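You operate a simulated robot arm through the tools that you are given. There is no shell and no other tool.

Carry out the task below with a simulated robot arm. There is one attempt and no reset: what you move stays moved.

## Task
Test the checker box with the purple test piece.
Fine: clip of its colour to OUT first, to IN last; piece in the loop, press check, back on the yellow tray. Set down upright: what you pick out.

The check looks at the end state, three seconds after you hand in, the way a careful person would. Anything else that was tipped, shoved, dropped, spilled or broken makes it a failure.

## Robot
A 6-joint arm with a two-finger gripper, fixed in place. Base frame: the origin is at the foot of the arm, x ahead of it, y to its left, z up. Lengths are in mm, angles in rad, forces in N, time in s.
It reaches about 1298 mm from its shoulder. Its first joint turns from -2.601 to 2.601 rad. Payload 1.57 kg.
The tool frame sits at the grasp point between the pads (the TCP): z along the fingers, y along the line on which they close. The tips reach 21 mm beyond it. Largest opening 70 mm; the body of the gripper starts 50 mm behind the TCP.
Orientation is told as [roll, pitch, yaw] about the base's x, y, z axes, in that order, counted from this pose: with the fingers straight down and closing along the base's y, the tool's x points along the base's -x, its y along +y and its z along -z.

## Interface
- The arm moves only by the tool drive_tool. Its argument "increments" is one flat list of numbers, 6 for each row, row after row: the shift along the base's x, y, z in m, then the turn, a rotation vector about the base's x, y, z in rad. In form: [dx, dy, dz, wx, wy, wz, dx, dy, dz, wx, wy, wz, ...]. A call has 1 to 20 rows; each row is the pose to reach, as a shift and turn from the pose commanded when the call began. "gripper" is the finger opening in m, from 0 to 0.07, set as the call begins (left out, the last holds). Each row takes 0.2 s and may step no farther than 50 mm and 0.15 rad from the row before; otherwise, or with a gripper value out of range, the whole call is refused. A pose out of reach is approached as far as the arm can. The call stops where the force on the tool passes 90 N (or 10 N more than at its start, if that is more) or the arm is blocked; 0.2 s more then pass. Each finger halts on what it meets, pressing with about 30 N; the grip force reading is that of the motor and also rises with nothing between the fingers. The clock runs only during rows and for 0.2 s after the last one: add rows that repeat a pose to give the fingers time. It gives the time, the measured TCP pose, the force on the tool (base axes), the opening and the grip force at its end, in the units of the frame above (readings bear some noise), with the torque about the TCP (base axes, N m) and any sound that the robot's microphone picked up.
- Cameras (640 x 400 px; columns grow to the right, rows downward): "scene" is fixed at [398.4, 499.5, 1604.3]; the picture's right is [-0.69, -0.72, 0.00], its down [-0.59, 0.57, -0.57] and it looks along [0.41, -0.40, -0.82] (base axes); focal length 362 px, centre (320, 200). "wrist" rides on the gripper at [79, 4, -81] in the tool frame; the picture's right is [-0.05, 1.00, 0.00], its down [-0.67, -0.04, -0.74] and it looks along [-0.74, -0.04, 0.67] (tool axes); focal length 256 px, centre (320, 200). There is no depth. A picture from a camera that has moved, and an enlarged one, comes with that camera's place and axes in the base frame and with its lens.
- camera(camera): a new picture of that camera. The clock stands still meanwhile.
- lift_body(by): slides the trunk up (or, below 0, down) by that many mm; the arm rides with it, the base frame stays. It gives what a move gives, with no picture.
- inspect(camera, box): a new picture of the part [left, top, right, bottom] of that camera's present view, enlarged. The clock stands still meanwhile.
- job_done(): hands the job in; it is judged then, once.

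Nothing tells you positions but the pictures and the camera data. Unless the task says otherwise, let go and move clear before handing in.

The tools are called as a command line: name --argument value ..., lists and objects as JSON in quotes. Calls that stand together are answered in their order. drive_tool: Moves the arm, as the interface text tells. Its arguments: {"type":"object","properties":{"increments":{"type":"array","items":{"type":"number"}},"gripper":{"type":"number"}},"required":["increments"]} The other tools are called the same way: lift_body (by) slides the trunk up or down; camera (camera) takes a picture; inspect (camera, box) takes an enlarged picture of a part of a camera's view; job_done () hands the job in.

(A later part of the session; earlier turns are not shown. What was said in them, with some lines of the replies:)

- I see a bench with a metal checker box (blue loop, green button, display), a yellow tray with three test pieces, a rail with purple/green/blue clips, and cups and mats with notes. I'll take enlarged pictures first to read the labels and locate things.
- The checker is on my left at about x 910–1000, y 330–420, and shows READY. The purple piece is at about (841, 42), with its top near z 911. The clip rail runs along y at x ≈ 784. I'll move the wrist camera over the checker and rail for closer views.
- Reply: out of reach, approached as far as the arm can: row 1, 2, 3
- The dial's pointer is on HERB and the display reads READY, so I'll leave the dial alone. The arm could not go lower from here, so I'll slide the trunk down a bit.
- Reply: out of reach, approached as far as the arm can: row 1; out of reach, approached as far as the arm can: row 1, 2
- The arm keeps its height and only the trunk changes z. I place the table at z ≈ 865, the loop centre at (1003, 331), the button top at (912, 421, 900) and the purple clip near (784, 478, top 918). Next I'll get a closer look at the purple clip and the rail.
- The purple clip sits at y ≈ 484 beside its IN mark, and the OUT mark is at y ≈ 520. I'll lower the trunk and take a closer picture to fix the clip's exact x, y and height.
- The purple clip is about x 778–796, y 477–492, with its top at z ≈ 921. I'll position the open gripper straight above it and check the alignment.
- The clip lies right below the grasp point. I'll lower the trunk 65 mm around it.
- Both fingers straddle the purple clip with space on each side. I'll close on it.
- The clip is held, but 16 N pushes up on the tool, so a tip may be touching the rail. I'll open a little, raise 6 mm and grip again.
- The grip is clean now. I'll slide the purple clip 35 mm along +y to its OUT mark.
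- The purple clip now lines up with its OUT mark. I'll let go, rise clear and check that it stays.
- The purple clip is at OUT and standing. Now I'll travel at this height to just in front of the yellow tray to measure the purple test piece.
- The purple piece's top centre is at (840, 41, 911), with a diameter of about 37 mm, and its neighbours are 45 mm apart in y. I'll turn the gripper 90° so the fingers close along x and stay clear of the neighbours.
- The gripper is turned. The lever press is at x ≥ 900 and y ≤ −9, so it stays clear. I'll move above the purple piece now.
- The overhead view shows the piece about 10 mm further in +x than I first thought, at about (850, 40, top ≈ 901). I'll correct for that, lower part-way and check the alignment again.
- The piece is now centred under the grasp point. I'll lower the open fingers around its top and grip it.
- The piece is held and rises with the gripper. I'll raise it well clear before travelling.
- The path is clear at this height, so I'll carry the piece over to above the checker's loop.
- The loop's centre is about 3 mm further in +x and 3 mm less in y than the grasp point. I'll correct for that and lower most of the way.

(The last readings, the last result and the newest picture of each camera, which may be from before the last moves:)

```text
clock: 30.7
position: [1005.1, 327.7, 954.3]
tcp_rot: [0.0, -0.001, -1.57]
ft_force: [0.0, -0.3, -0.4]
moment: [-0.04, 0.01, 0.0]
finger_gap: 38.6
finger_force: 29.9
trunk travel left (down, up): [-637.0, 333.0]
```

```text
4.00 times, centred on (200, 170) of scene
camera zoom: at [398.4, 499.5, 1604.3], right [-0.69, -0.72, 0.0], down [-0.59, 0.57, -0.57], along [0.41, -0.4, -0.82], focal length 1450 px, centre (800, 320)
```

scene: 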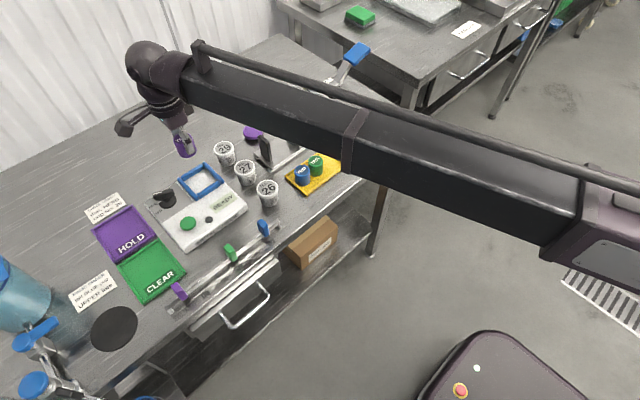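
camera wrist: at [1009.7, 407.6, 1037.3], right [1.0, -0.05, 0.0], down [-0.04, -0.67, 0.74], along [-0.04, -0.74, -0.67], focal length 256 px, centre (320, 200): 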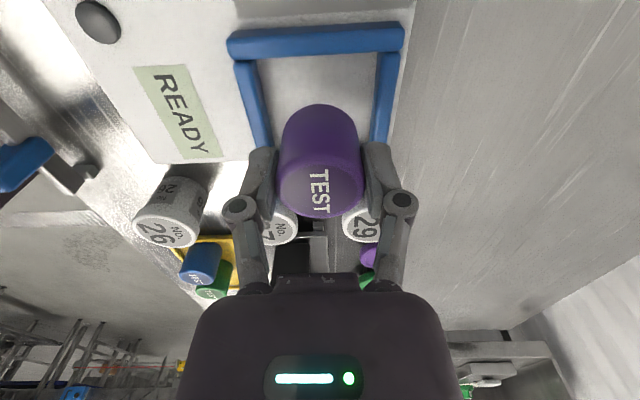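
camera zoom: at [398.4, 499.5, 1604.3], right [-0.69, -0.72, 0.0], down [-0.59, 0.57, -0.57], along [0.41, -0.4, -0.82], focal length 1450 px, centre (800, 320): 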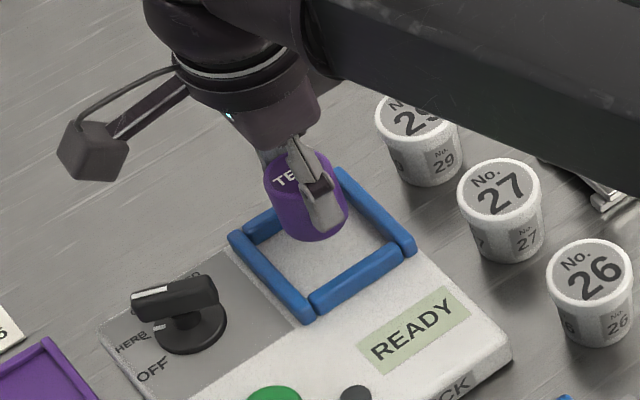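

The piece is centred over the loop. I'll lower in small steps from here and watch the force.

lift_body --by -18

lift_body --by -6

inspect --camera "wrist" --box '[200, 20, 440, 200]'

inspect --camera "scene" --box '[160, 130, 260, 220]'

```text
clock: 31.3
position: [1005.3, 327.5, 939.2]
tcp_rot: [0.003, -0.001, -1.571]
ft_force: [-0.9, -0.4, -0.4]
moment: [0.03, 0.03, -0.03]
finger_gap: 38.9
finger_force: 30.1
trunk travel left (down, up): [-619.0, 351.0]
```

```text
clock: 31.9
position: [1005.4, 327.3, 931.5]
tcp_rot: [0.001, 0.0, -1.571]
ft_force: [0.3, -0.2, -1.1]
moment: [0.0, 0.01, 0.02]
finger_gap: 38.9
finger_force: 30.0
trunk travel left (down, up): [-613.0, 357.0]
```

```text
2.22 times, centred on (320, 110) of wrist
camera zoom: at [1009.7, 407.7, 1013.2], right [1.0, -0.05, 0.0], down [-0.04, -0.67, 0.74], along [-0.04, -0.74, -0.67], focal length 569 px, centre (320, 400)
```

zoom: 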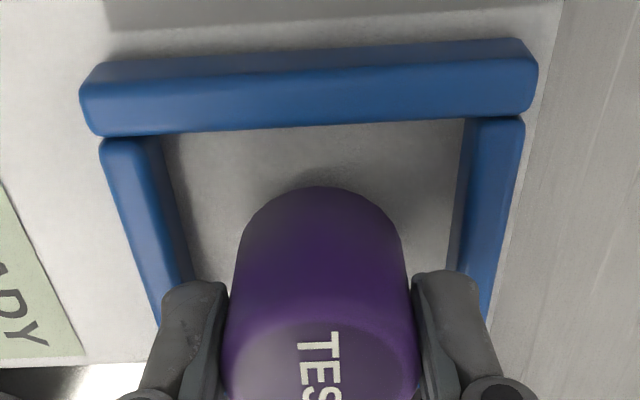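

```text
4.44 times, centred on (210, 175) of scene
camera zoom: at [398.4, 499.5, 1604.3], right [-0.69, -0.72, 0.0], down [-0.59, 0.57, -0.57], along [0.41, -0.4, -0.82], focal length 1611 px, centre (809, 311)
```

zoom: 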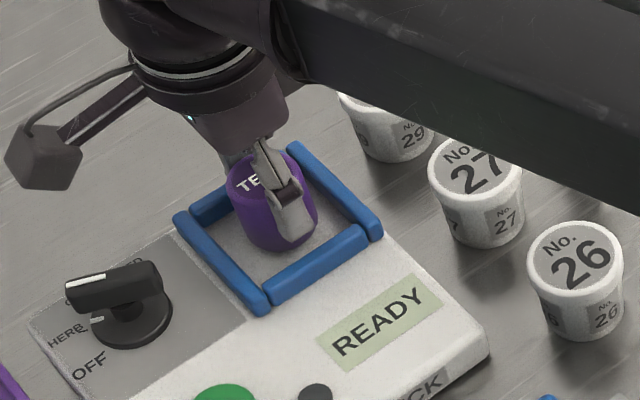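

lift_body --by -4

lift_body --by -2

```text
clock: 32.4
position: [1005.2, 328.7, 927.5]
tcp_rot: [0.0, 0.0, -1.572]
ft_force: [0.5, 0.5, -0.3]
moment: [-0.03, 0.03, -0.02]
finger_gap: 38.6
finger_force: 29.5
trunk travel left (down, up): [-609.0, 361.0]
```

```text
clock: 32.9
position: [1005.4, 329.1, 925.9]
tcp_rot: [0.0, 0.002, -1.571]
ft_force: [-0.6, -0.3, -1.5]
moment: [0.01, -0.02, -0.02]
finger_gap: 38.9
finger_force: 29.8
trunk travel left (down, up): [-607.0, 363.0]
```

lift_body --by -2

lift_body --by -2

inspect --camera "scene" --box '[170, 140, 240, 200]'

inspect --camera "wrist" --box '[200, 20, 440, 200]'

```text
clock: 33.4
position: [1005.0, 328.7, 925.1]
tcp_rot: [0.002, 0.0, -1.572]
ft_force: [5.2, 1.7, 13.6]
moment: [-0.01, -0.2, -0.02]
finger_gap: 39.0
finger_force: 29.9
trunk travel left (down, up): [-605.0, 365.0]
```

```text
clock: 34.0
position: [1006.1, 329.0, 922.6]
tcp_rot: [0.0, -0.001, -1.572]
ft_force: [7.6, 1.4, 20.2]
moment: [0.03, -0.17, -0.04]
finger_gap: 39.1
finger_force: 30.1
trunk travel left (down, up): [-603.0, 367.0]
```

```text
6.67 times, centred on (205, 170) of scene
camera zoom: at [398.4, 499.5, 1604.3], right [-0.69, -0.72, 0.0], down [-0.59, 0.57, -0.57], along [0.41, -0.4, -0.82], focal length 2416 px, centre (1087, 400)
```

zoom: 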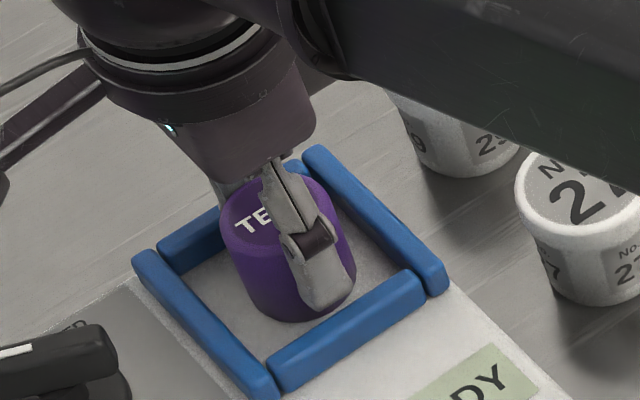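

```text
2.22 times, centred on (320, 110) of wrist
camera zoom: at [1008.6, 407.3, 1005.1], right [1.0, -0.05, 0.0], down [-0.04, -0.67, 0.74], along [-0.04, -0.74, -0.67], focal length 569 px, centre (320, 400)
```

zoom: 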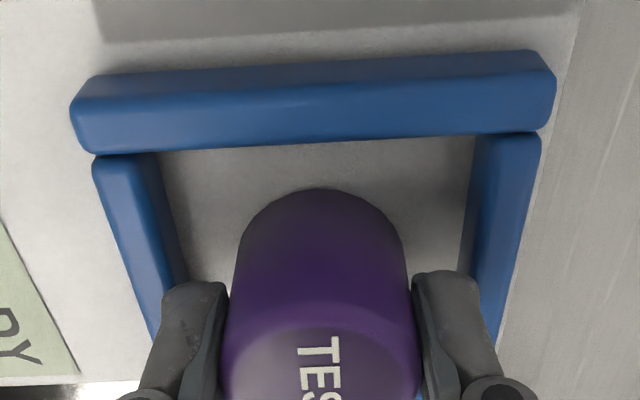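

The piece touches the box floor inside the loop. I'll ease the pressure off, open just enough to release, and rise.

lift_body --by 2

drive_tool --increments '[0, 0, 0, 0, 0, 0, 0, 0, 0, 0, 0, 0]' --gripper 0.046

inspect --camera "wrist" --box '[200, 40, 440, 240]'

```text
clock: 34.5
position: [1005.1, 327.3, 923.5]
tcp_rot: [-0.002, 0.0, -1.571]
ft_force: [0.0, -0.6, 1.4]
moment: [-0.03, -0.01, -0.02]
finger_gap: 38.9
finger_force: 29.3
trunk travel left (down, up): [-605.0, 365.0]
```

```text
clock: 35.1
position: [1005.5, 328.6, 924.1]
tcp_rot: [0.0, 0.0, -1.572]
ft_force: [0.1, -0.5, 0.0]
moment: [0.03, 0.01, -0.01]
finger_gap: 45.8
finger_force: 0.1
trunk travel left (down, up): [-605.0, 365.0]
```

```text
2.00 times, centred on (320, 140) of wrist
camera zoom: at [1009.7, 407.7, 1005.2], right [1.0, -0.05, 0.0], down [-0.04, -0.67, 0.74], along [-0.04, -0.74, -0.67], focal length 512 px, centre (320, 320)
```

zoom: 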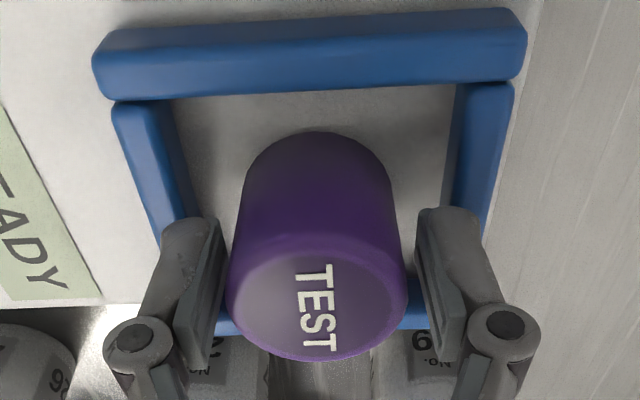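

The piece is released and upright in the loop. I'll rise clear and check it before pressing the button.

lift_body --by 85

camera --camera "wrist"

inspect --camera "scene" --box '[140, 150, 260, 260]'

```text
clock: 36.3
position: [1005.8, 327.6, 1009.0]
tcp_rot: [0.001, 0.0, -1.572]
ft_force: [-0.3, 0.1, 0.5]
moment: [0.01, 0.0, 0.0]
finger_gap: 45.9
finger_force: 0.0
trunk travel left (down, up): [-690.0, 280.0]
```

```text
taken
camera wrist: at [1009.8, 407.8, 1090.0], right [1.0, -0.05, 0.0], down [-0.04, -0.67, 0.75], along [-0.04, -0.74, -0.67], focal length 256 px, centre (320, 200)
```

wrist: 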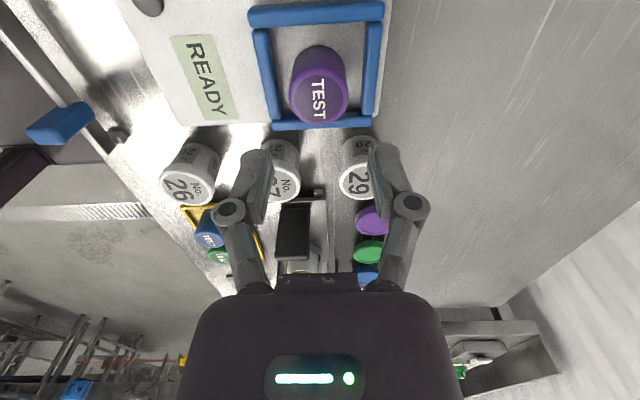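

```text
3.64 times, centred on (200, 205) of scene
camera zoom: at [398.4, 499.5, 1604.3], right [-0.69, -0.72, 0.0], down [-0.59, 0.57, -0.57], along [0.41, -0.4, -0.82], focal length 1318 px, centre (756, 182)
```

zoom: 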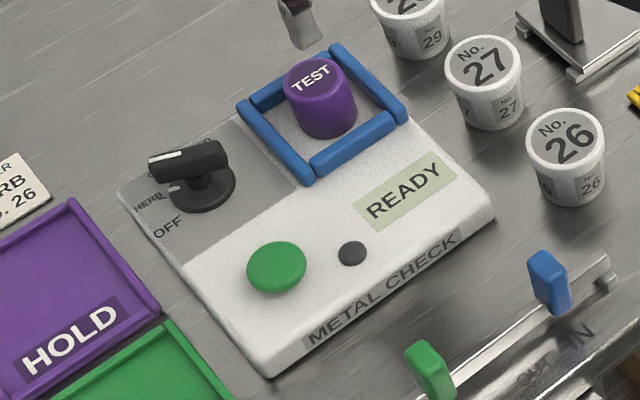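

The purple piece stands upright in the loop. Next I'll close the fingers and move above the green check button.

drive_tool --increments '[-0.0233, 0.0231, 0, 0, 0, 0, -0.0465, 0.0462, 0, 0, 0, 0, -0.0698, 0.0693, 0, 0, 0, 0, -0.093, 0.0924, 0, 0, 0, 0, -0.093, 0.0924, 0, 0, 0, 0]' --gripper 0.0

camera --camera "wrist"

inspect --camera "wrist" --box '[240, 20, 400, 180]'

```text
clock: 37.5
position: [911.2, 420.8, 1008.3]
tcp_rot: [-0.002, 0.0, -1.571]
ft_force: [0.0, 0.1, 0.5]
moment: [0.0, 0.01, 0.0]
finger_gap: 0.1
finger_force: 28.7
trunk travel left (down, up): [-690.0, 280.0]
```

```text
taken
camera wrist: at [916.3, 499.6, 1090.1], right [1.0, -0.05, 0.0], down [-0.04, -0.67, 0.75], along [-0.04, -0.74, -0.67], focal length 256 px, centre (320, 200)
```

wrist: 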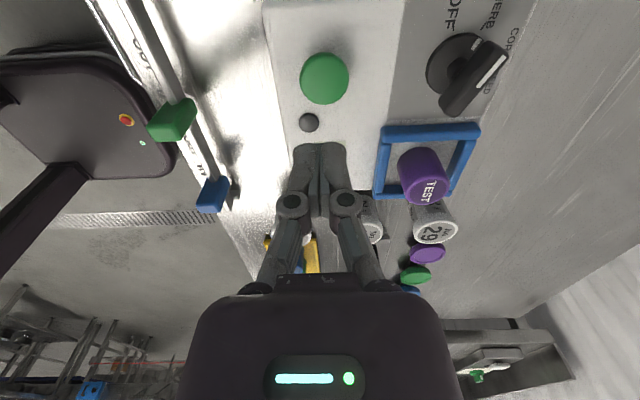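

```text
2.50 times, centred on (320, 100) of wrist
camera zoom: at [916.3, 499.6, 1090.1], right [1.0, -0.05, 0.0], down [-0.04, -0.67, 0.75], along [-0.04, -0.74, -0.67], focal length 640 px, centre (320, 450)
```

zoom: 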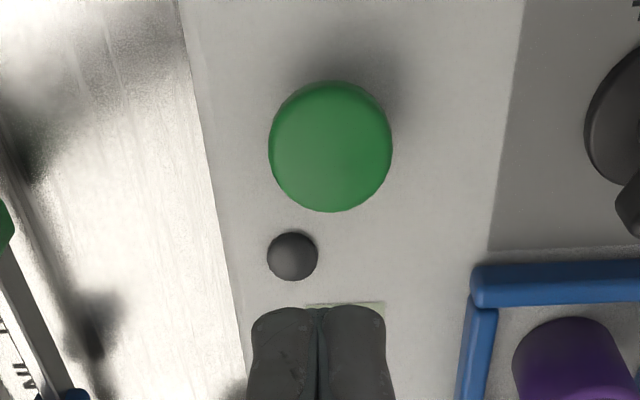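

The button is about 3 mm further in +x. I'll shift onto its centre and lower to just above it.

drive_tool --increments '[0.0026, 0, 0, 0, 0, 0, 0.0026, 0, 0, 0, 0, 0]'

lift_body --by -75

camera --camera "wrist"

inspect --camera "scene" --box '[140, 150, 260, 260]'

```text
clock: 38.1
position: [914.8, 421.2, 1009.1]
tcp_rot: [-0.001, 0.001, -1.572]
ft_force: [-0.9, 1.1, -1.2]
moment: [0.0, 0.0, 0.02]
finger_gap: 0.0
finger_force: 28.7
trunk travel left (down, up): [-690.0, 280.0]
```

```text
clock: 39.2
position: [914.7, 419.9, 934.3]
tcp_rot: [0.0, -0.001, -1.571]
ft_force: [-0.6, 0.0, 1.1]
moment: [-0.01, 0.0, 0.0]
finger_gap: 0.0
finger_force: 28.9
trunk travel left (down, up): [-615.0, 355.0]
```

```text
taken
camera wrist: at [919.2, 499.7, 1015.3], right [1.0, -0.05, 0.0], down [-0.04, -0.67, 0.74], along [-0.04, -0.74, -0.67], focal length 256 px, centre (320, 200)
```

wrist: 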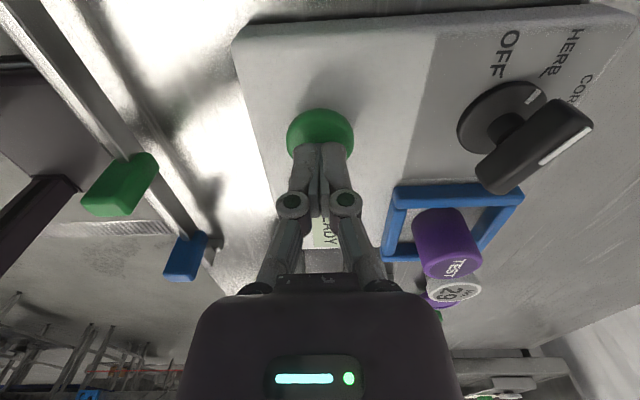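

```text
3.64 times, centred on (200, 205) of scene
camera zoom: at [398.4, 499.5, 1604.3], right [-0.69, -0.72, 0.0], down [-0.59, 0.57, -0.57], along [0.41, -0.4, -0.82], focal length 1318 px, centre (756, 182)
```

zoom: 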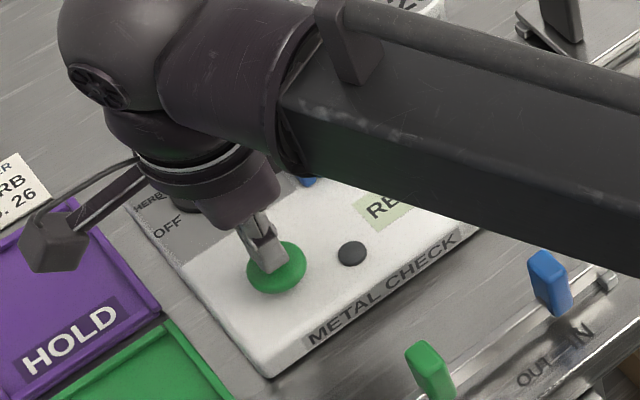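

The closed fingertips are just above the button. I'll go down in small steps until it presses.

lift_body --by -8

lift_body --by -3

lift_body --by -2

```text
clock: 39.8
position: [915.1, 421.0, 925.7]
tcp_rot: [0.0, 0.001, -1.57]
ft_force: [-0.1, -0.7, 0.8]
moment: [0.02, 0.01, 0.01]
finger_gap: 6.0
finger_force: 28.6
trunk travel left (down, up): [-607.0, 363.0]
```

```text
clock: 40.3
position: [914.0, 420.7, 921.7]
tcp_rot: [-0.001, 0.001, -1.57]
ft_force: [0.7, -0.1, 1.2]
moment: [-0.03, 0.01, 0.02]
finger_gap: 5.8
finger_force: 28.3
trunk travel left (down, up): [-604.0, 366.0]
heard: click
```

```text
clock: 40.8
position: [914.2, 419.7, 919.8]
tcp_rot: [0.0, 0.001, -1.571]
ft_force: [1.3, 0.3, 3.0]
moment: [-0.04, -0.02, 0.02]
finger_gap: 6.1
finger_force: 28.7
trunk travel left (down, up): [-602.0, 368.0]
```

A click was heard. I'll look at the display and at why the fingers opened about 6 mm.

inspect --camera "wrist" --box '[220, 80, 420, 240]'

inspect --camera "scene" --box '[140, 150, 260, 260]'

```text
2.50 times, centred on (320, 160) of wrist
camera zoom: at [919.1, 499.7, 1002.4], right [1.0, -0.05, 0.0], down [-0.04, -0.67, 0.74], along [-0.04, -0.74, -0.67], focal length 640 px, centre (320, 300)
```

zoom: 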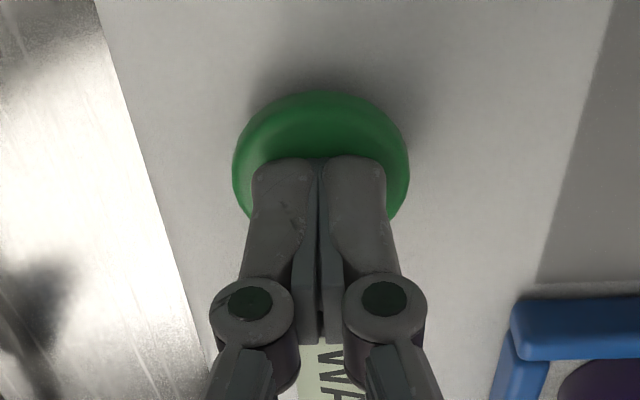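

```text
3.64 times, centred on (200, 205) of scene
camera zoom: at [398.4, 499.5, 1604.3], right [-0.69, -0.72, 0.0], down [-0.59, 0.57, -0.57], along [0.41, -0.4, -0.82], focal length 1318 px, centre (756, 182)
```

zoom: 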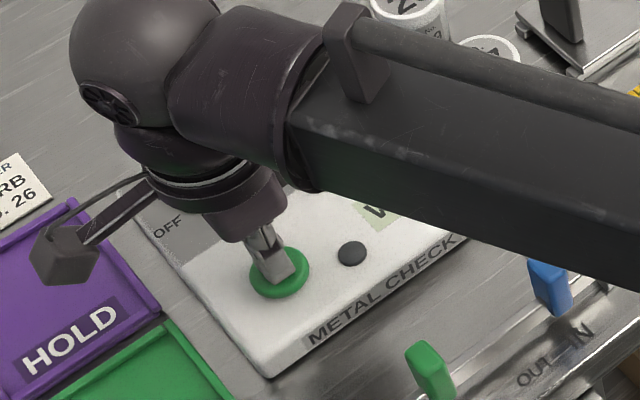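

The display changed to "WA…", so the check is running. I'll rise clear and read it.

lift_body --by 85

camera --camera "wrist"

inspect --camera "scene" --box '[140, 150, 260, 260]'

```text
clock: 42.0
position: [914.7, 419.8, 1006.1]
tcp_rot: [0.002, 0.0, -1.57]
ft_force: [0.1, 0.1, 0.2]
moment: [0.01, 0.03, 0.03]
finger_gap: 0.0
finger_force: 29.1
trunk travel left (down, up): [-687.0, 283.0]
```

```text
taken
camera wrist: at [919.3, 499.8, 1087.1], right [1.0, -0.05, 0.0], down [-0.04, -0.67, 0.75], along [-0.04, -0.74, -0.67], focal length 256 px, centre (320, 200)
```

wrist: 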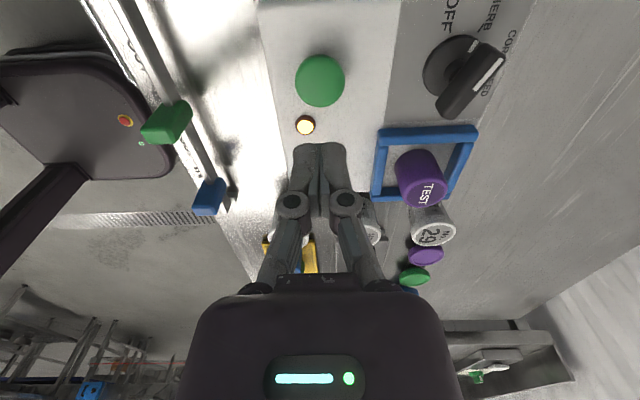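

```text
3.64 times, centred on (200, 205) of scene
camera zoom: at [398.4, 499.5, 1604.3], right [-0.69, -0.72, 0.0], down [-0.59, 0.57, -0.57], along [0.41, -0.4, -0.82], focal length 1318 px, centre (756, 182)
```

zoom: 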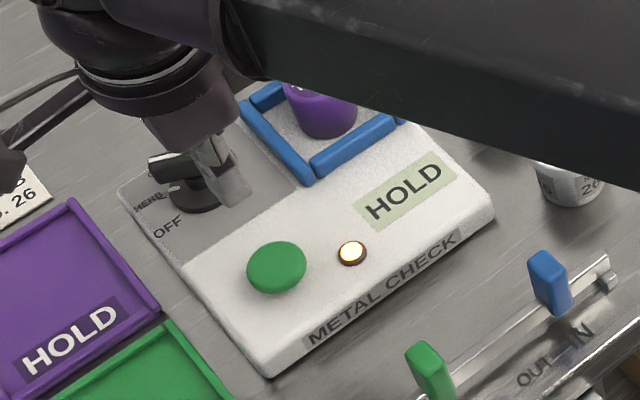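

The checker shows HOLD with its lamp lit, so it detected the test piece. I'll go back over the loop and pick up the piece.

drive_tool --increments '[0.0226, -0.0231, 0, 0, 0, 0, 0.0452, -0.0462, 0, 0, 0, 0, 0.0678, -0.0693, 0, 0, 0, 0, 0.0904, -0.0924, 0, 0, 0, 0, 0.0904, -0.0924, 0, 0, 0, 0]' --gripper 0.047

lift_body --by -30

camera --camera "wrist"

inspect --camera "wrist" --box '[220, 20, 420, 180]'

```text
clock: 43.2
position: [1005.2, 326.9, 1006.0]
tcp_rot: [0.0, 0.001, -1.571]
ft_force: [-0.1, -0.4, -0.4]
moment: [-0.02, -0.01, 0.03]
finger_gap: 47.4
finger_force: 0.0
trunk travel left (down, up): [-687.0, 283.0]
```

```text
clock: 44.0
position: [1004.9, 327.0, 976.1]
tcp_rot: [-0.001, 0.0, -1.57]
ft_force: [0.3, -1.0, 0.3]
moment: [-0.01, 0.02, -0.01]
finger_gap: 47.0
finger_force: 0.0
trunk travel left (down, up): [-657.0, 313.0]
```

```text
taken
camera wrist: at [1009.5, 406.4, 1057.3], right [1.0, -0.05, 0.0], down [-0.04, -0.67, 0.74], along [-0.04, -0.74, -0.67], focal length 256 px, centre (320, 200)
```

wrist: 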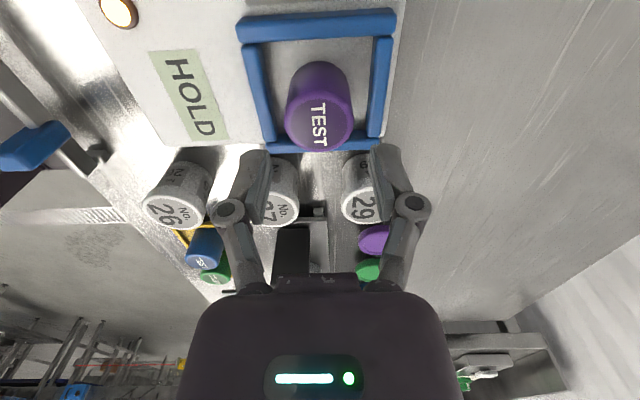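

```text
2.50 times, centred on (320, 100) of wrist
camera zoom: at [1009.5, 406.4, 1057.3], right [1.0, -0.05, 0.0], down [-0.04, -0.67, 0.74], along [-0.04, -0.74, -0.67], focal length 640 px, centre (320, 450)
```

zoom: 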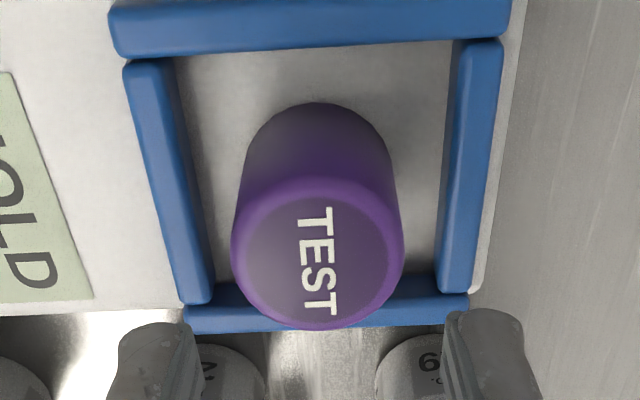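

drive_tool --increments '[-0.0004, 0.0013, 0, 0, 0, 0, -0.0004, 0.0013, 0, 0, 0, 0]'

lift_body --by -30

inspect --camera "wrist" --box '[200, 40, 440, 240]'

```text
clock: 44.6
position: [1003.5, 328.6, 975.8]
tcp_rot: [0.0, 0.002, -1.571]
ft_force: [-0.5, -0.4, 0.2]
moment: [0.02, -0.01, 0.0]
finger_gap: 46.9
finger_force: 0.1
trunk travel left (down, up): [-657.0, 313.0]
```

```text
clock: 45.3
position: [1005.9, 327.8, 945.7]
tcp_rot: [0.0, -0.001, -1.572]
ft_force: [0.4, 0.6, 0.4]
moment: [0.02, -0.02, 0.02]
finger_gap: 46.8
finger_force: 0.0
trunk travel left (down, up): [-627.0, 343.0]
```

```text
2.00 times, centred on (320, 140) of wrist
camera zoom: at [1009.1, 407.6, 1027.3], right [1.0, -0.05, 0.0], down [-0.04, -0.67, 0.74], along [-0.04, -0.74, -0.67], focal length 512 px, centre (320, 320)
```

zoom: 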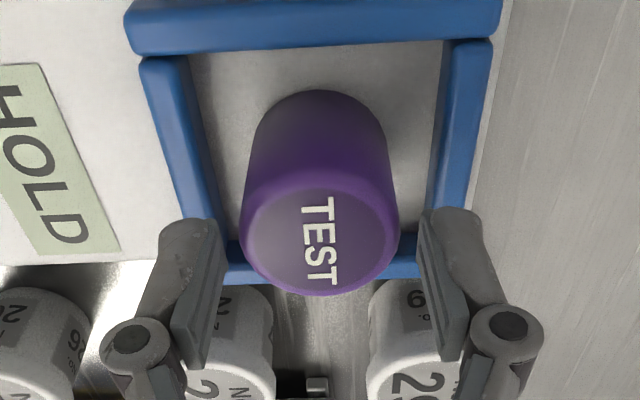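

lift_body --by -21

drive_tool --increments '[0, 0, 0, 0, 0, 0, 0, 0, 0, 0, 0, 0, 0, 0, 0, 0, 0, 0]' --gripper 0.0

lift_body --by 15

inspect --camera "wrist" --box '[200, 40, 440, 240]'

```text
clock: 46.0
position: [1004.4, 328.1, 924.7]
tcp_rot: [-0.003, -0.001, -1.57]
ft_force: [0.7, -0.5, -0.1]
moment: [0.03, -0.01, 0.02]
finger_gap: 46.8
finger_force: 0.0
trunk travel left (down, up): [-606.0, 364.0]
```

```text
clock: 46.8
position: [1005.6, 328.7, 925.1]
tcp_rot: [0.0, 0.001, -1.57]
ft_force: [0.4, 0.1, 1.4]
moment: [0.02, 0.02, 0.01]
finger_gap: 38.9
finger_force: 30.6
trunk travel left (down, up): [-606.0, 364.0]
```

```text
clock: 47.4
position: [1005.4, 329.0, 939.1]
tcp_rot: [0.0, 0.002, -1.571]
ft_force: [0.1, 0.2, -0.3]
moment: [-0.02, -0.01, 0.0]
finger_gap: 38.9
finger_force: 29.6
trunk travel left (down, up): [-621.0, 349.0]
```

```text
2.00 times, centred on (320, 140) of wrist
camera zoom: at [1009.4, 407.7, 1021.0], right [1.0, -0.05, 0.0], down [-0.04, -0.67, 0.75], along [-0.04, -0.74, -0.67], focal length 512 px, centre (320, 320)
```

zoom: 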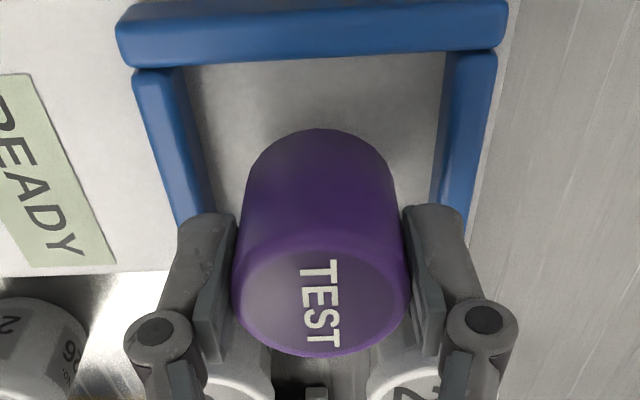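

The piece is held again and the display is back to READY. I'll raise it and carry it back over the yellow tray.

lift_body --by 100

drive_tool --increments '[-0.0194, -0.0361, 0, 0, 0, 0, -0.0388, -0.0721, 0, 0, 0, 0, -0.0581, -0.1082, 0, 0, 0, 0, -0.0775, -0.1443, 0, 0, 0, 0, -0.0969, -0.1803, 0, 0, 0, 0, -0.1163, -0.2164, 0, 0, 0, 0, -0.1356, -0.2524, 0, 0, 0, 0, -0.155, -0.2885, 0, 0, 0, 0, -0.155, -0.2885, 0, 0, 0, 0]'

camera --camera "wrist"

camera --camera "scene"

```text
clock: 48.8
position: [1005.0, 329.1, 1038.1]
tcp_rot: [0.0, -0.003, -1.57]
ft_force: [0.4, -0.7, -0.7]
moment: [0.02, 0.0, 0.02]
finger_gap: 38.8
finger_force: 29.8
trunk travel left (down, up): [-721.0, 249.0]
```

```text
clock: 50.8
position: [849.7, 39.1, 1039.3]
tcp_rot: [0.001, 0.0, -1.571]
ft_force: [-0.7, -0.7, -0.7]
moment: [0.03, -0.01, 0.0]
finger_gap: 38.8
finger_force: 30.3
trunk travel left (down, up): [-721.0, 249.0]
```

```text
taken
camera wrist: at [854.1, 119.1, 1121.1], right [1.0, -0.05, 0.0], down [-0.04, -0.67, 0.74], along [-0.04, -0.74, -0.67], focal length 256 px, centre (320, 200)
```

wrist: 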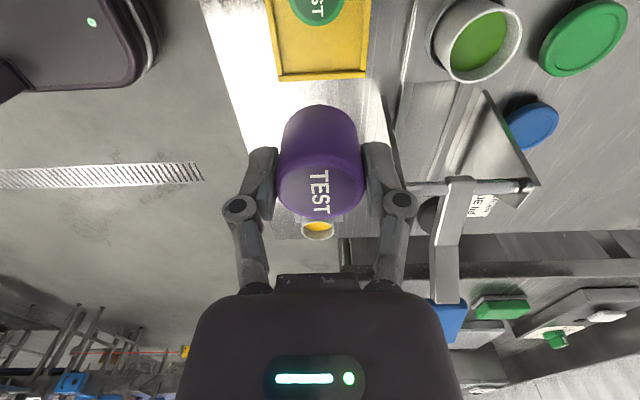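

```text
taken
```

scene: 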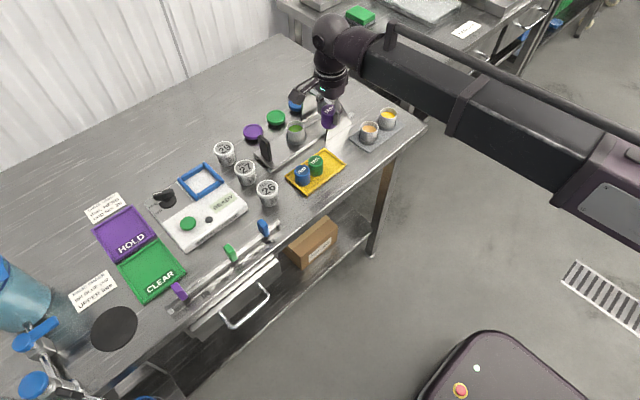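

The pose matches the original pick pose within 0.5 mm. I'll lower to just above the tray and look.

lift_body --by -120

camera --camera "wrist"

inspect --camera "scene" --box '[270, 110, 370, 210]'

```text
clock: 52.3
position: [849.9, 40.7, 919.2]
tcp_rot: [-0.001, 0.001, -1.571]
ft_force: [0.3, 0.7, -1.1]
moment: [0.01, 0.03, 0.01]
finger_gap: 39.0
finger_force: 29.7
trunk travel left (down, up): [-601.0, 369.0]
```

```text
taken
camera wrist: at [853.9, 119.2, 1001.3], right [1.0, -0.05, 0.0], down [-0.04, -0.67, 0.74], along [-0.04, -0.74, -0.67], focal length 256 px, centre (320, 200)
```

wrist: 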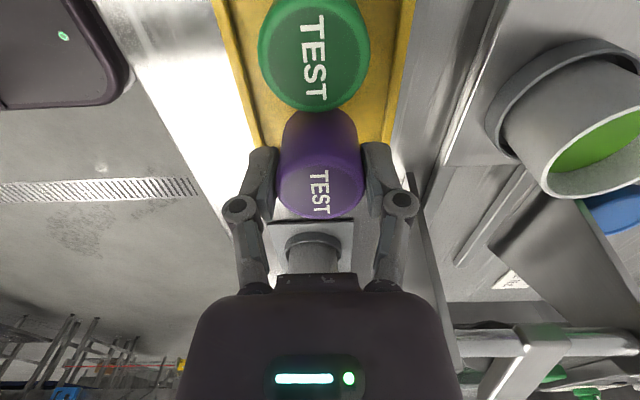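

```text
4.00 times, centred on (320, 160) of scene
camera zoom: at [398.4, 499.5, 1604.3], right [-0.69, -0.72, 0.0], down [-0.59, 0.57, -0.57], along [0.41, -0.4, -0.82], focal length 1450 px, centre (320, 360)
```

zoom: 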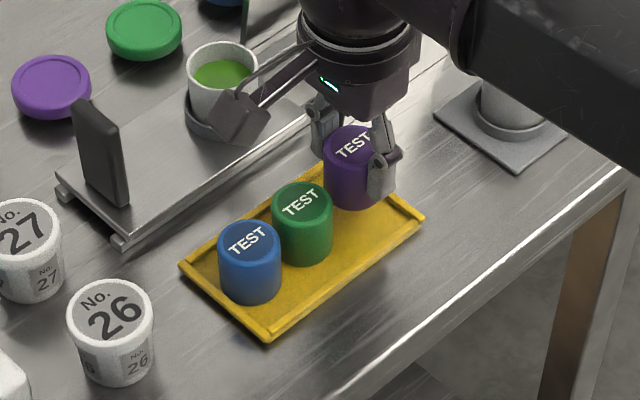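

lift_body --by -14

lift_body --by -3

lift_body --by -1

```text
clock: 52.9
position: [849.7, 40.6, 906.5]
tcp_rot: [0.0, 0.002, -1.57]
ft_force: [0.4, -0.3, -0.2]
moment: [0.01, 0.0, -0.03]
finger_gap: 38.7
finger_force: 30.4
trunk travel left (down, up): [-587.0, 383.0]
```

```text
clock: 53.4
position: [849.7, 40.0, 902.6]
tcp_rot: [0.001, 0.0, -1.57]
ft_force: [0.4, 0.4, -0.6]
moment: [0.0, 0.01, 0.0]
finger_gap: 39.0
finger_force: 29.6
trunk travel left (down, up): [-584.0, 386.0]
```

```text
clock: 53.9
position: [850.4, 39.5, 900.8]
tcp_rot: [0.001, 0.0, -1.571]
ft_force: [0.0, -0.6, -0.5]
moment: [0.04, 0.02, -0.03]
finger_gap: 38.8
finger_force: 29.6
trunk travel left (down, up): [-583.0, 387.0]
```

lift_body --by -1

lift_body --by -1

```text
clock: 54.4
position: [850.2, 40.0, 901.1]
tcp_rot: [-0.001, 0.001, -1.57]
ft_force: [0.0, 0.0, 1.0]
moment: [-0.04, 0.0, 0.0]
finger_gap: 38.8
finger_force: 30.2
trunk travel left (down, up): [-582.0, 388.0]
```

```text
clock: 54.9
position: [850.3, 39.7, 900.2]
tcp_rot: [0.001, 0.001, -1.571]
ft_force: [4.2, 0.8, 14.9]
moment: [0.03, -0.1, 0.01]
finger_gap: 39.0
finger_force: 29.4
trunk travel left (down, up): [-581.0, 389.0]
```

The piece has touched the tray floor. I'll relieve the pressure and open.

lift_body --by 1

drive_tool --increments '[0, 0, 0, 0, 0, 0, 0, 0, 0, 0, 0, 0]' --gripper 0.052

inspect --camera "wrist" --box '[200, 40, 440, 240]'

```text
clock: 55.5
position: [849.7, 39.6, 901.6]
tcp_rot: [0.0, -0.001, -1.571]
ft_force: [0.4, 0.4, 2.6]
moment: [0.0, -0.03, 0.01]
finger_gap: 38.8
finger_force: 30.4
trunk travel left (down, up): [-582.0, 388.0]
```

```text
clock: 56.0
position: [848.7, 40.0, 901.4]
tcp_rot: [-0.001, 0.001, -1.571]
ft_force: [0.7, -0.6, 0.1]
moment: [0.01, 0.0, 0.0]
finger_gap: 52.2
finger_force: 0.1
trunk travel left (down, up): [-582.0, 388.0]
```

```text
2.00 times, centred on (320, 140) of wrist
camera zoom: at [853.9, 119.2, 982.2], right [1.0, -0.05, 0.0], down [-0.04, -0.67, 0.74], along [-0.04, -0.74, -0.67], focal length 512 px, centre (320, 320)
```

zoom: 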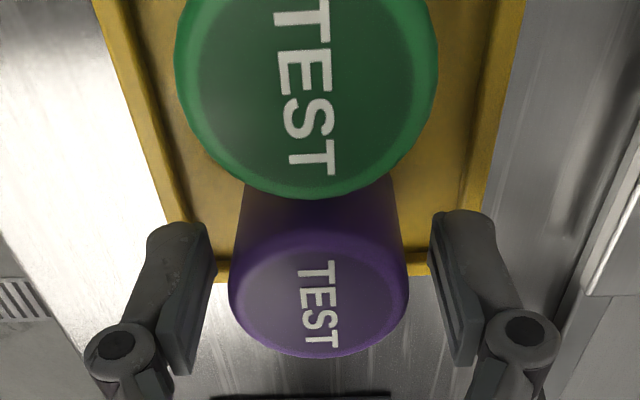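

lift_body --by 115

camera --camera "wrist"

inspect --camera "scene" --box '[270, 110, 370, 210]'

```text
clock: 57.5
position: [849.6, 38.5, 1015.1]
tcp_rot: [0.001, 0.001, -1.571]
ft_force: [-0.9, 0.1, 0.1]
moment: [0.01, -0.01, 0.01]
finger_gap: 52.1
finger_force: 0.0
trunk travel left (down, up): [-697.0, 273.0]
```

```text
taken
camera wrist: at [854.0, 119.2, 1097.1], right [1.0, -0.05, 0.0], down [-0.04, -0.67, 0.74], along [-0.04, -0.74, -0.67], focal length 256 px, centre (320, 200)
```

wrist: 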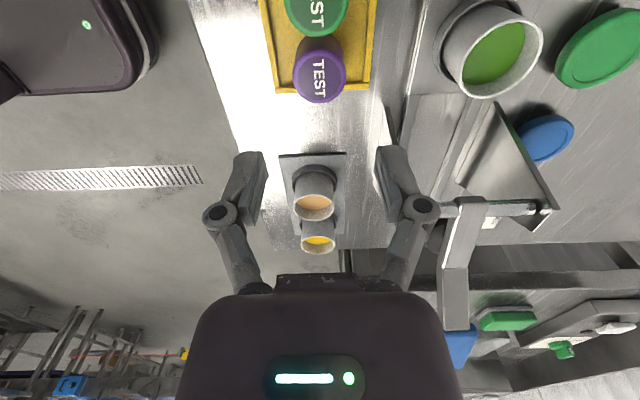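

```text
4.00 times, centred on (320, 160) of scene
camera zoom: at [398.4, 499.5, 1604.3], right [-0.69, -0.72, 0.0], down [-0.59, 0.57, -0.57], along [0.41, -0.4, -0.82], focal length 1450 px, centre (320, 360)
```

zoom: 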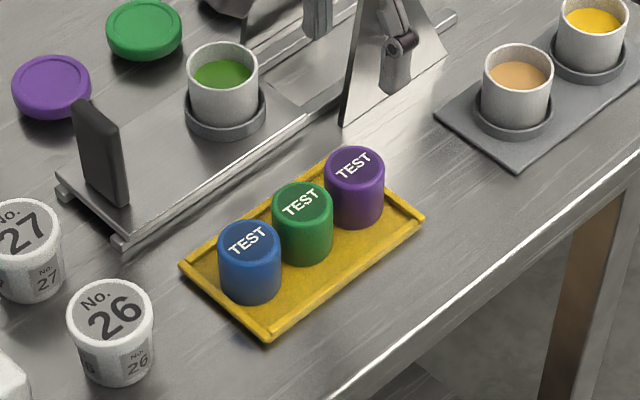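

The purple piece is back upright in its place on the yellow tray. I'll turn the gripper back and go above the purple clip at OUT.

drive_tool --increments '[-0.0053, 0.0399, 0, 0, 0, 0, -0.0107, 0.0798, 0, 0, 0, 0.1428, -0.016, 0.1197, 0, 0, 0, 0.2856, -0.0213, 0.1596, 0, 0, 0, 0.4284, -0.0267, 0.1995, 0, 0, 0, 0.5712, -0.032, 0.2394, 0, 0, 0, 0.714, -0.0373, 0.2793, 0, 0, 0, 0.8568, -0.0427, 0.3192, 0, 0, 0, 0.9996, -0.048, 0.3591, 0, 0, 0, 1.1424, -0.0533, 0.399, 0, 0, 0, 1.2852, -0.0587, 0.4389, 0, 0, 0, 1.428, -0.064, 0.4787, 0, 0, 0, 1.5708, -0.064, 0.4787, 0, 0, 0, 1.5708]' --gripper 0.04

camera --camera "wrist"

inspect --camera "wrist" --box '[220, 20, 420, 160]'

```text
clock: 60.3
position: [786.1, 518.7, 1017.2]
tcp_rot: [0.0, 0.0, 0.001]
ft_force: [0.4, -0.1, 0.0]
moment: [-0.05, -0.01, 0.02]
finger_gap: 40.1
finger_force: 0.1
trunk travel left (down, up): [-697.0, 273.0]
```

```text
taken
camera wrist: at [706.0, 523.1, 1097.3], right [0.05, 1.0, 0.0], down [0.67, -0.03, 0.75], along [0.74, -0.04, -0.67], focal length 256 px, centre (320, 200)
```

wrist: 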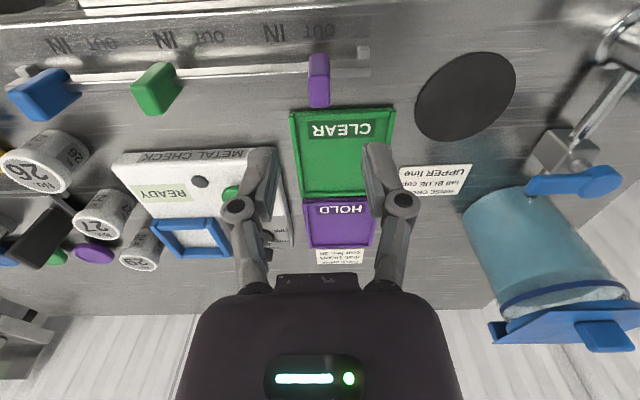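

```text
2.86 times, centred on (320, 90) of wrist
camera zoom: at [706.0, 523.1, 1097.3], right [0.05, 1.0, 0.0], down [0.67, -0.03, 0.75], along [0.74, -0.04, -0.67], focal length 731 px, centre (320, 514)
```

zoom: 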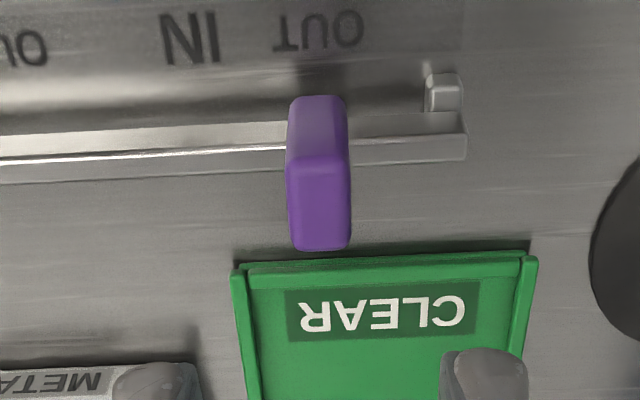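

The gripper is centred over the clip again. I'll lower to the height used before and grip it.

lift_body --by -99

drive_tool --increments '[0, 0, 0, 0, 0, 0, 0, 0, 0, 0, 0, 0, 0, 0, 0, 0, 0, 0]' --gripper 0.0

inspect --camera "wrist" --box '[200, 60, 440, 220]'

```text
clock: 61.6
position: [786.3, 518.9, 918.4]
tcp_rot: [0.0, -0.001, 0.0]
ft_force: [0.4, 0.0, 0.1]
moment: [0.0, -0.04, 0.01]
finger_gap: 39.9
finger_force: 0.0
trunk travel left (down, up): [-598.0, 372.0]
```

```text
clock: 62.4
position: [785.6, 518.7, 917.5]
tcp_rot: [0.001, 0.0, 0.0]
ft_force: [0.6, 0.5, 4.0]
moment: [0.01, 0.05, -0.04]
finger_gap: 15.8
finger_force: 31.9
trunk travel left (down, up): [-598.0, 372.0]
```

```text
2.50 times, centred on (320, 140) of wrist
camera zoom: at [706.1, 523.0, 998.4], right [0.05, 1.0, 0.0], down [0.67, -0.04, 0.75], along [0.74, -0.04, -0.67], focal length 640 px, centre (320, 350)
```

zoom: 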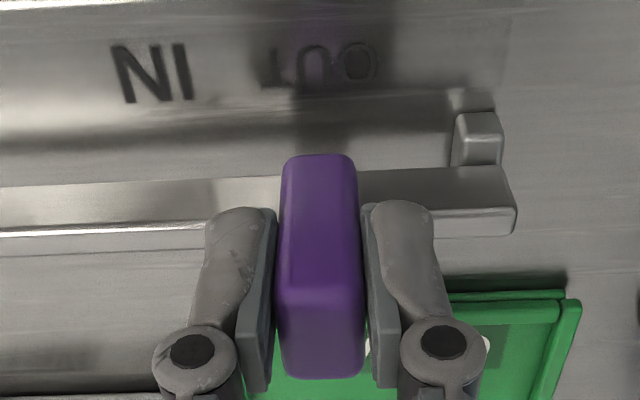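

I'll slide the purple clip back 35 mm to its IN mark.

drive_tool --increments '[0, -0.007, 0, 0, 0, 0, 0, -0.014, 0, 0, 0, 0, 0, -0.021, 0, 0, 0, 0, 0, -0.028, 0, 0, 0, 0, 0, -0.035, 0, 0, 0, 0, 0, -0.0352, 0, 0, 0, 0]'

inspect --camera "wrist" --box '[200, 60, 440, 220]'

```text
clock: 63.8
position: [785.2, 483.2, 916.5]
tcp_rot: [0.0, 0.0, 0.001]
ft_force: [4.7, 1.0, 6.7]
moment: [-0.01, -0.02, -0.02]
finger_gap: 16.0
finger_force: 32.6
trunk travel left (down, up): [-598.0, 372.0]
```

```text
2.50 times, centred on (320, 140) of wrist
camera zoom: at [706.1, 487.6, 998.4], right [0.05, 1.0, 0.0], down [0.67, -0.04, 0.75], along [0.74, -0.04, -0.67], focal length 640 px, centre (320, 350)
```

zoom: 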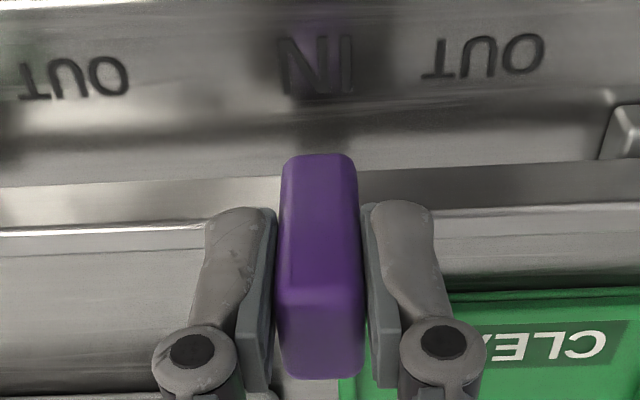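

The clip lines up with its IN mark again. I'll release, rise clear, and inspect everything.

drive_tool --increments '[0, 0, 0, 0, 0, 0, 0, 0, 0, 0, 0, 0]' --gripper 0.04

lift_body --by 130

drive_tool --increments '[-0.04, 0, 0, 0, 0, 0, -0.08, 0, 0, 0, 0, 0, -0.12, 0, 0, 0, 0, 0, -0.15, 0, 0, 0, 0, 0]'

camera --camera "wrist"

camera --camera "scene"

```text
clock: 64.4
position: [784.4, 484.1, 917.0]
tcp_rot: [-0.001, 0.0, -0.001]
ft_force: [0.4, -0.1, 0.7]
moment: [-0.01, -0.01, 0.02]
finger_gap: 39.9
finger_force: 0.0
trunk travel left (down, up): [-598.0, 372.0]
```

```text
clock: 66.0
position: [784.3, 484.0, 1046.1]
tcp_rot: [0.0, 0.0, -0.001]
ft_force: [0.3, 0.7, 0.2]
moment: [0.0, 0.04, -0.02]
finger_gap: 39.9
finger_force: 0.1
trunk travel left (down, up): [-728.0, 242.0]
```

```text
clock: 67.0
position: [634.0, 483.1, 1047.5]
tcp_rot: [0.0, 0.0, 0.001]
ft_force: [-0.5, -0.4, -0.2]
moment: [0.06, -0.04, -0.02]
finger_gap: 40.0
finger_force: 0.0
trunk travel left (down, up): [-728.0, 242.0]
```

```text
taken
camera wrist: at [555.6, 487.8, 1128.4], right [0.05, 1.0, 0.0], down [0.67, -0.04, 0.75], along [0.74, -0.04, -0.67], focal length 256 px, centre (320, 200)
```

wrist: 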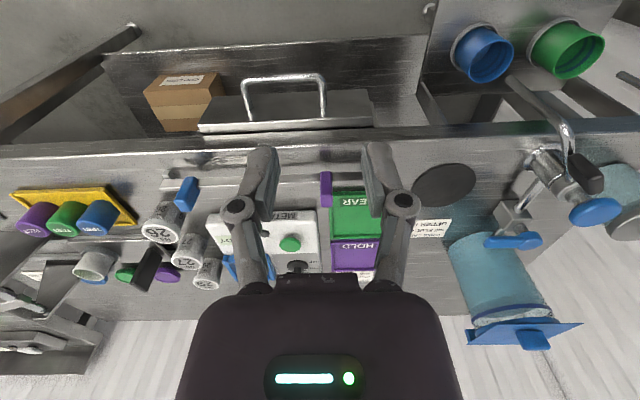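

```text
taken
```

scene: 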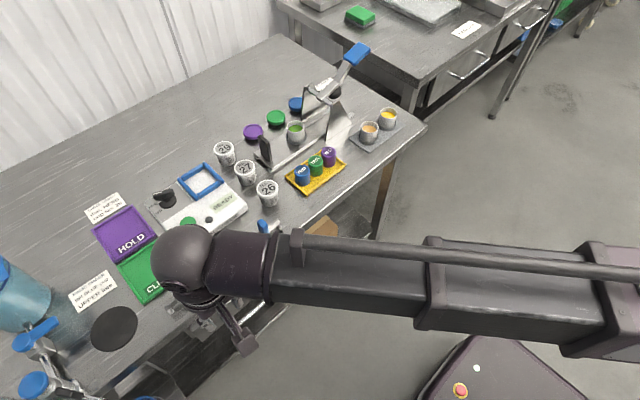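

I'll swing the arm back to its starting area for an unobstructed final view.

drive_tool --increments '[0, -0.045, 0, 0, 0, 0, 0, -0.09, 0, 0, 0, 0, 0, -0.135, 0, 0, 0, 0, 0, -0.18, 0, 0, 0, 0, 0, -0.225, 0, 0, 0, 0, 0, -0.27, 0, 0, 0, 0, 0, -0.315, 0, 0, 0, 0, 0, -0.35, 0, 0, 0, 0]'

inspect --camera "scene" --box '[140, 150, 300, 310]'

inspect --camera "scene" --box '[150, 230, 290, 320]'

camera --camera "scene"

camera --camera "wrist"

```text
clock: 68.8
position: [634.3, 133.8, 1046.4]
tcp_rot: [0.001, 0.0, 0.001]
ft_force: [0.3, -0.8, 0.0]
moment: [0.02, 0.0, 0.02]
finger_gap: 40.1
finger_force: 0.0
trunk travel left (down, up): [-728.0, 242.0]
```

```text
2.50 times, centred on (220, 230) of scene
camera zoom: at [398.4, 499.5, 1604.3], right [-0.69, -0.72, 0.0], down [-0.59, 0.57, -0.57], along [0.41, -0.4, -0.82], focal length 906 px, centre (570, 125)
```

zoom: 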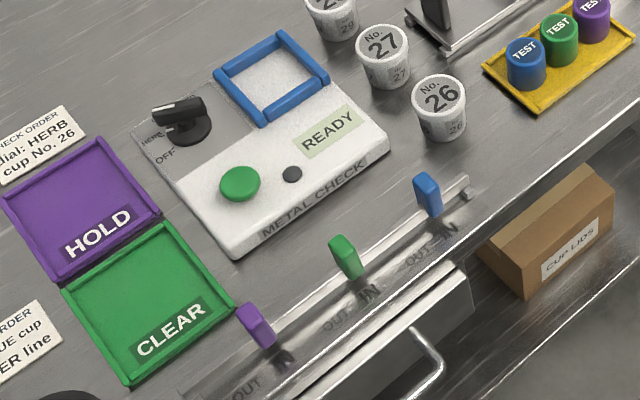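

```text
4.44 times, centred on (220, 275) of scene
camera zoom: at [398.4, 499.5, 1604.3], right [-0.69, -0.72, 0.0], down [-0.59, 0.57, -0.57], along [0.41, -0.4, -0.82], focal length 1611 px, centre (764, -133)
```

zoom: 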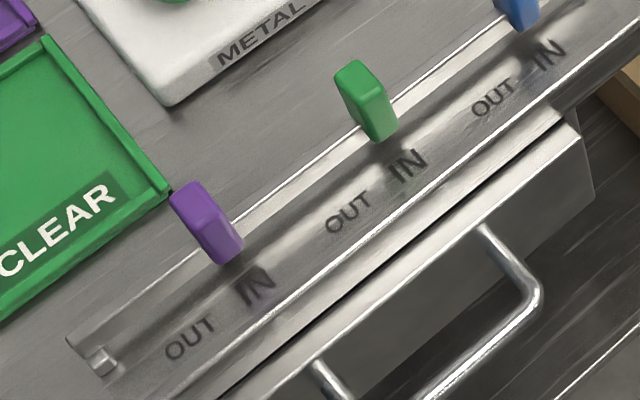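

```text
taken
```

scene: 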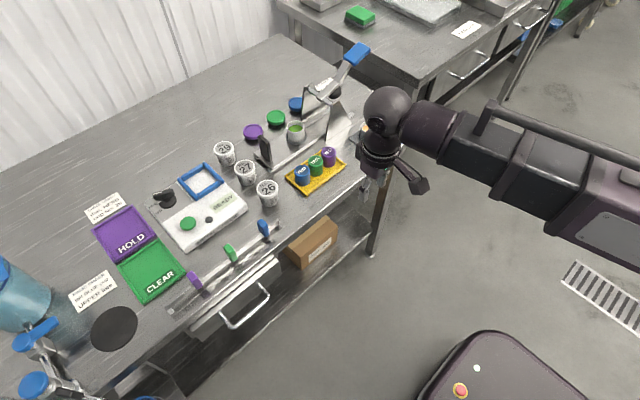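

```text
taken
camera wrist: at [555.6, 137.3, 1128.3], right [0.05, 1.0, 0.0], down [0.67, -0.04, 0.74], along [0.74, -0.04, -0.67], focal length 256 px, centre (320, 200)
```

wrist: 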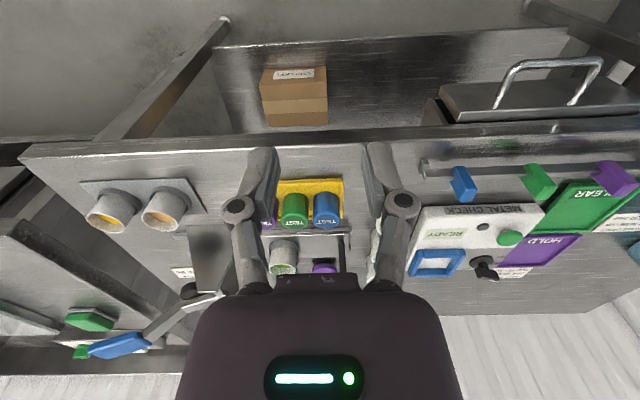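

The purple clip is back at IN, and the purple piece stands on the yellow tray. The loop is empty with the checker at READY, and nothing else has moved. The check ran with the piece in the loop and showed HOLD, so I'm handing in the job.

job_done

```text
The job is handed in.
```

I tested the checker box with the purple test piece, and it detected the piece. The display went from WAIT to HOLD and its lamp lit.

- **Clip:** I slid the purple clip to OUT before touching the piece, and back to its IN mark as the last step.
- **Piece:** I set it upright in the loop, pressed the green check button once (it clicked), and put the piece back upright in its place on the yellow tray.
- **Checker:** It returned to READY when I lifted the piece out. I left the dial on HERB, where it was.
- **Everything else:** In the final pictures, nothing else looked tipped or moved. The arm was clear of the bench items when I handed in.
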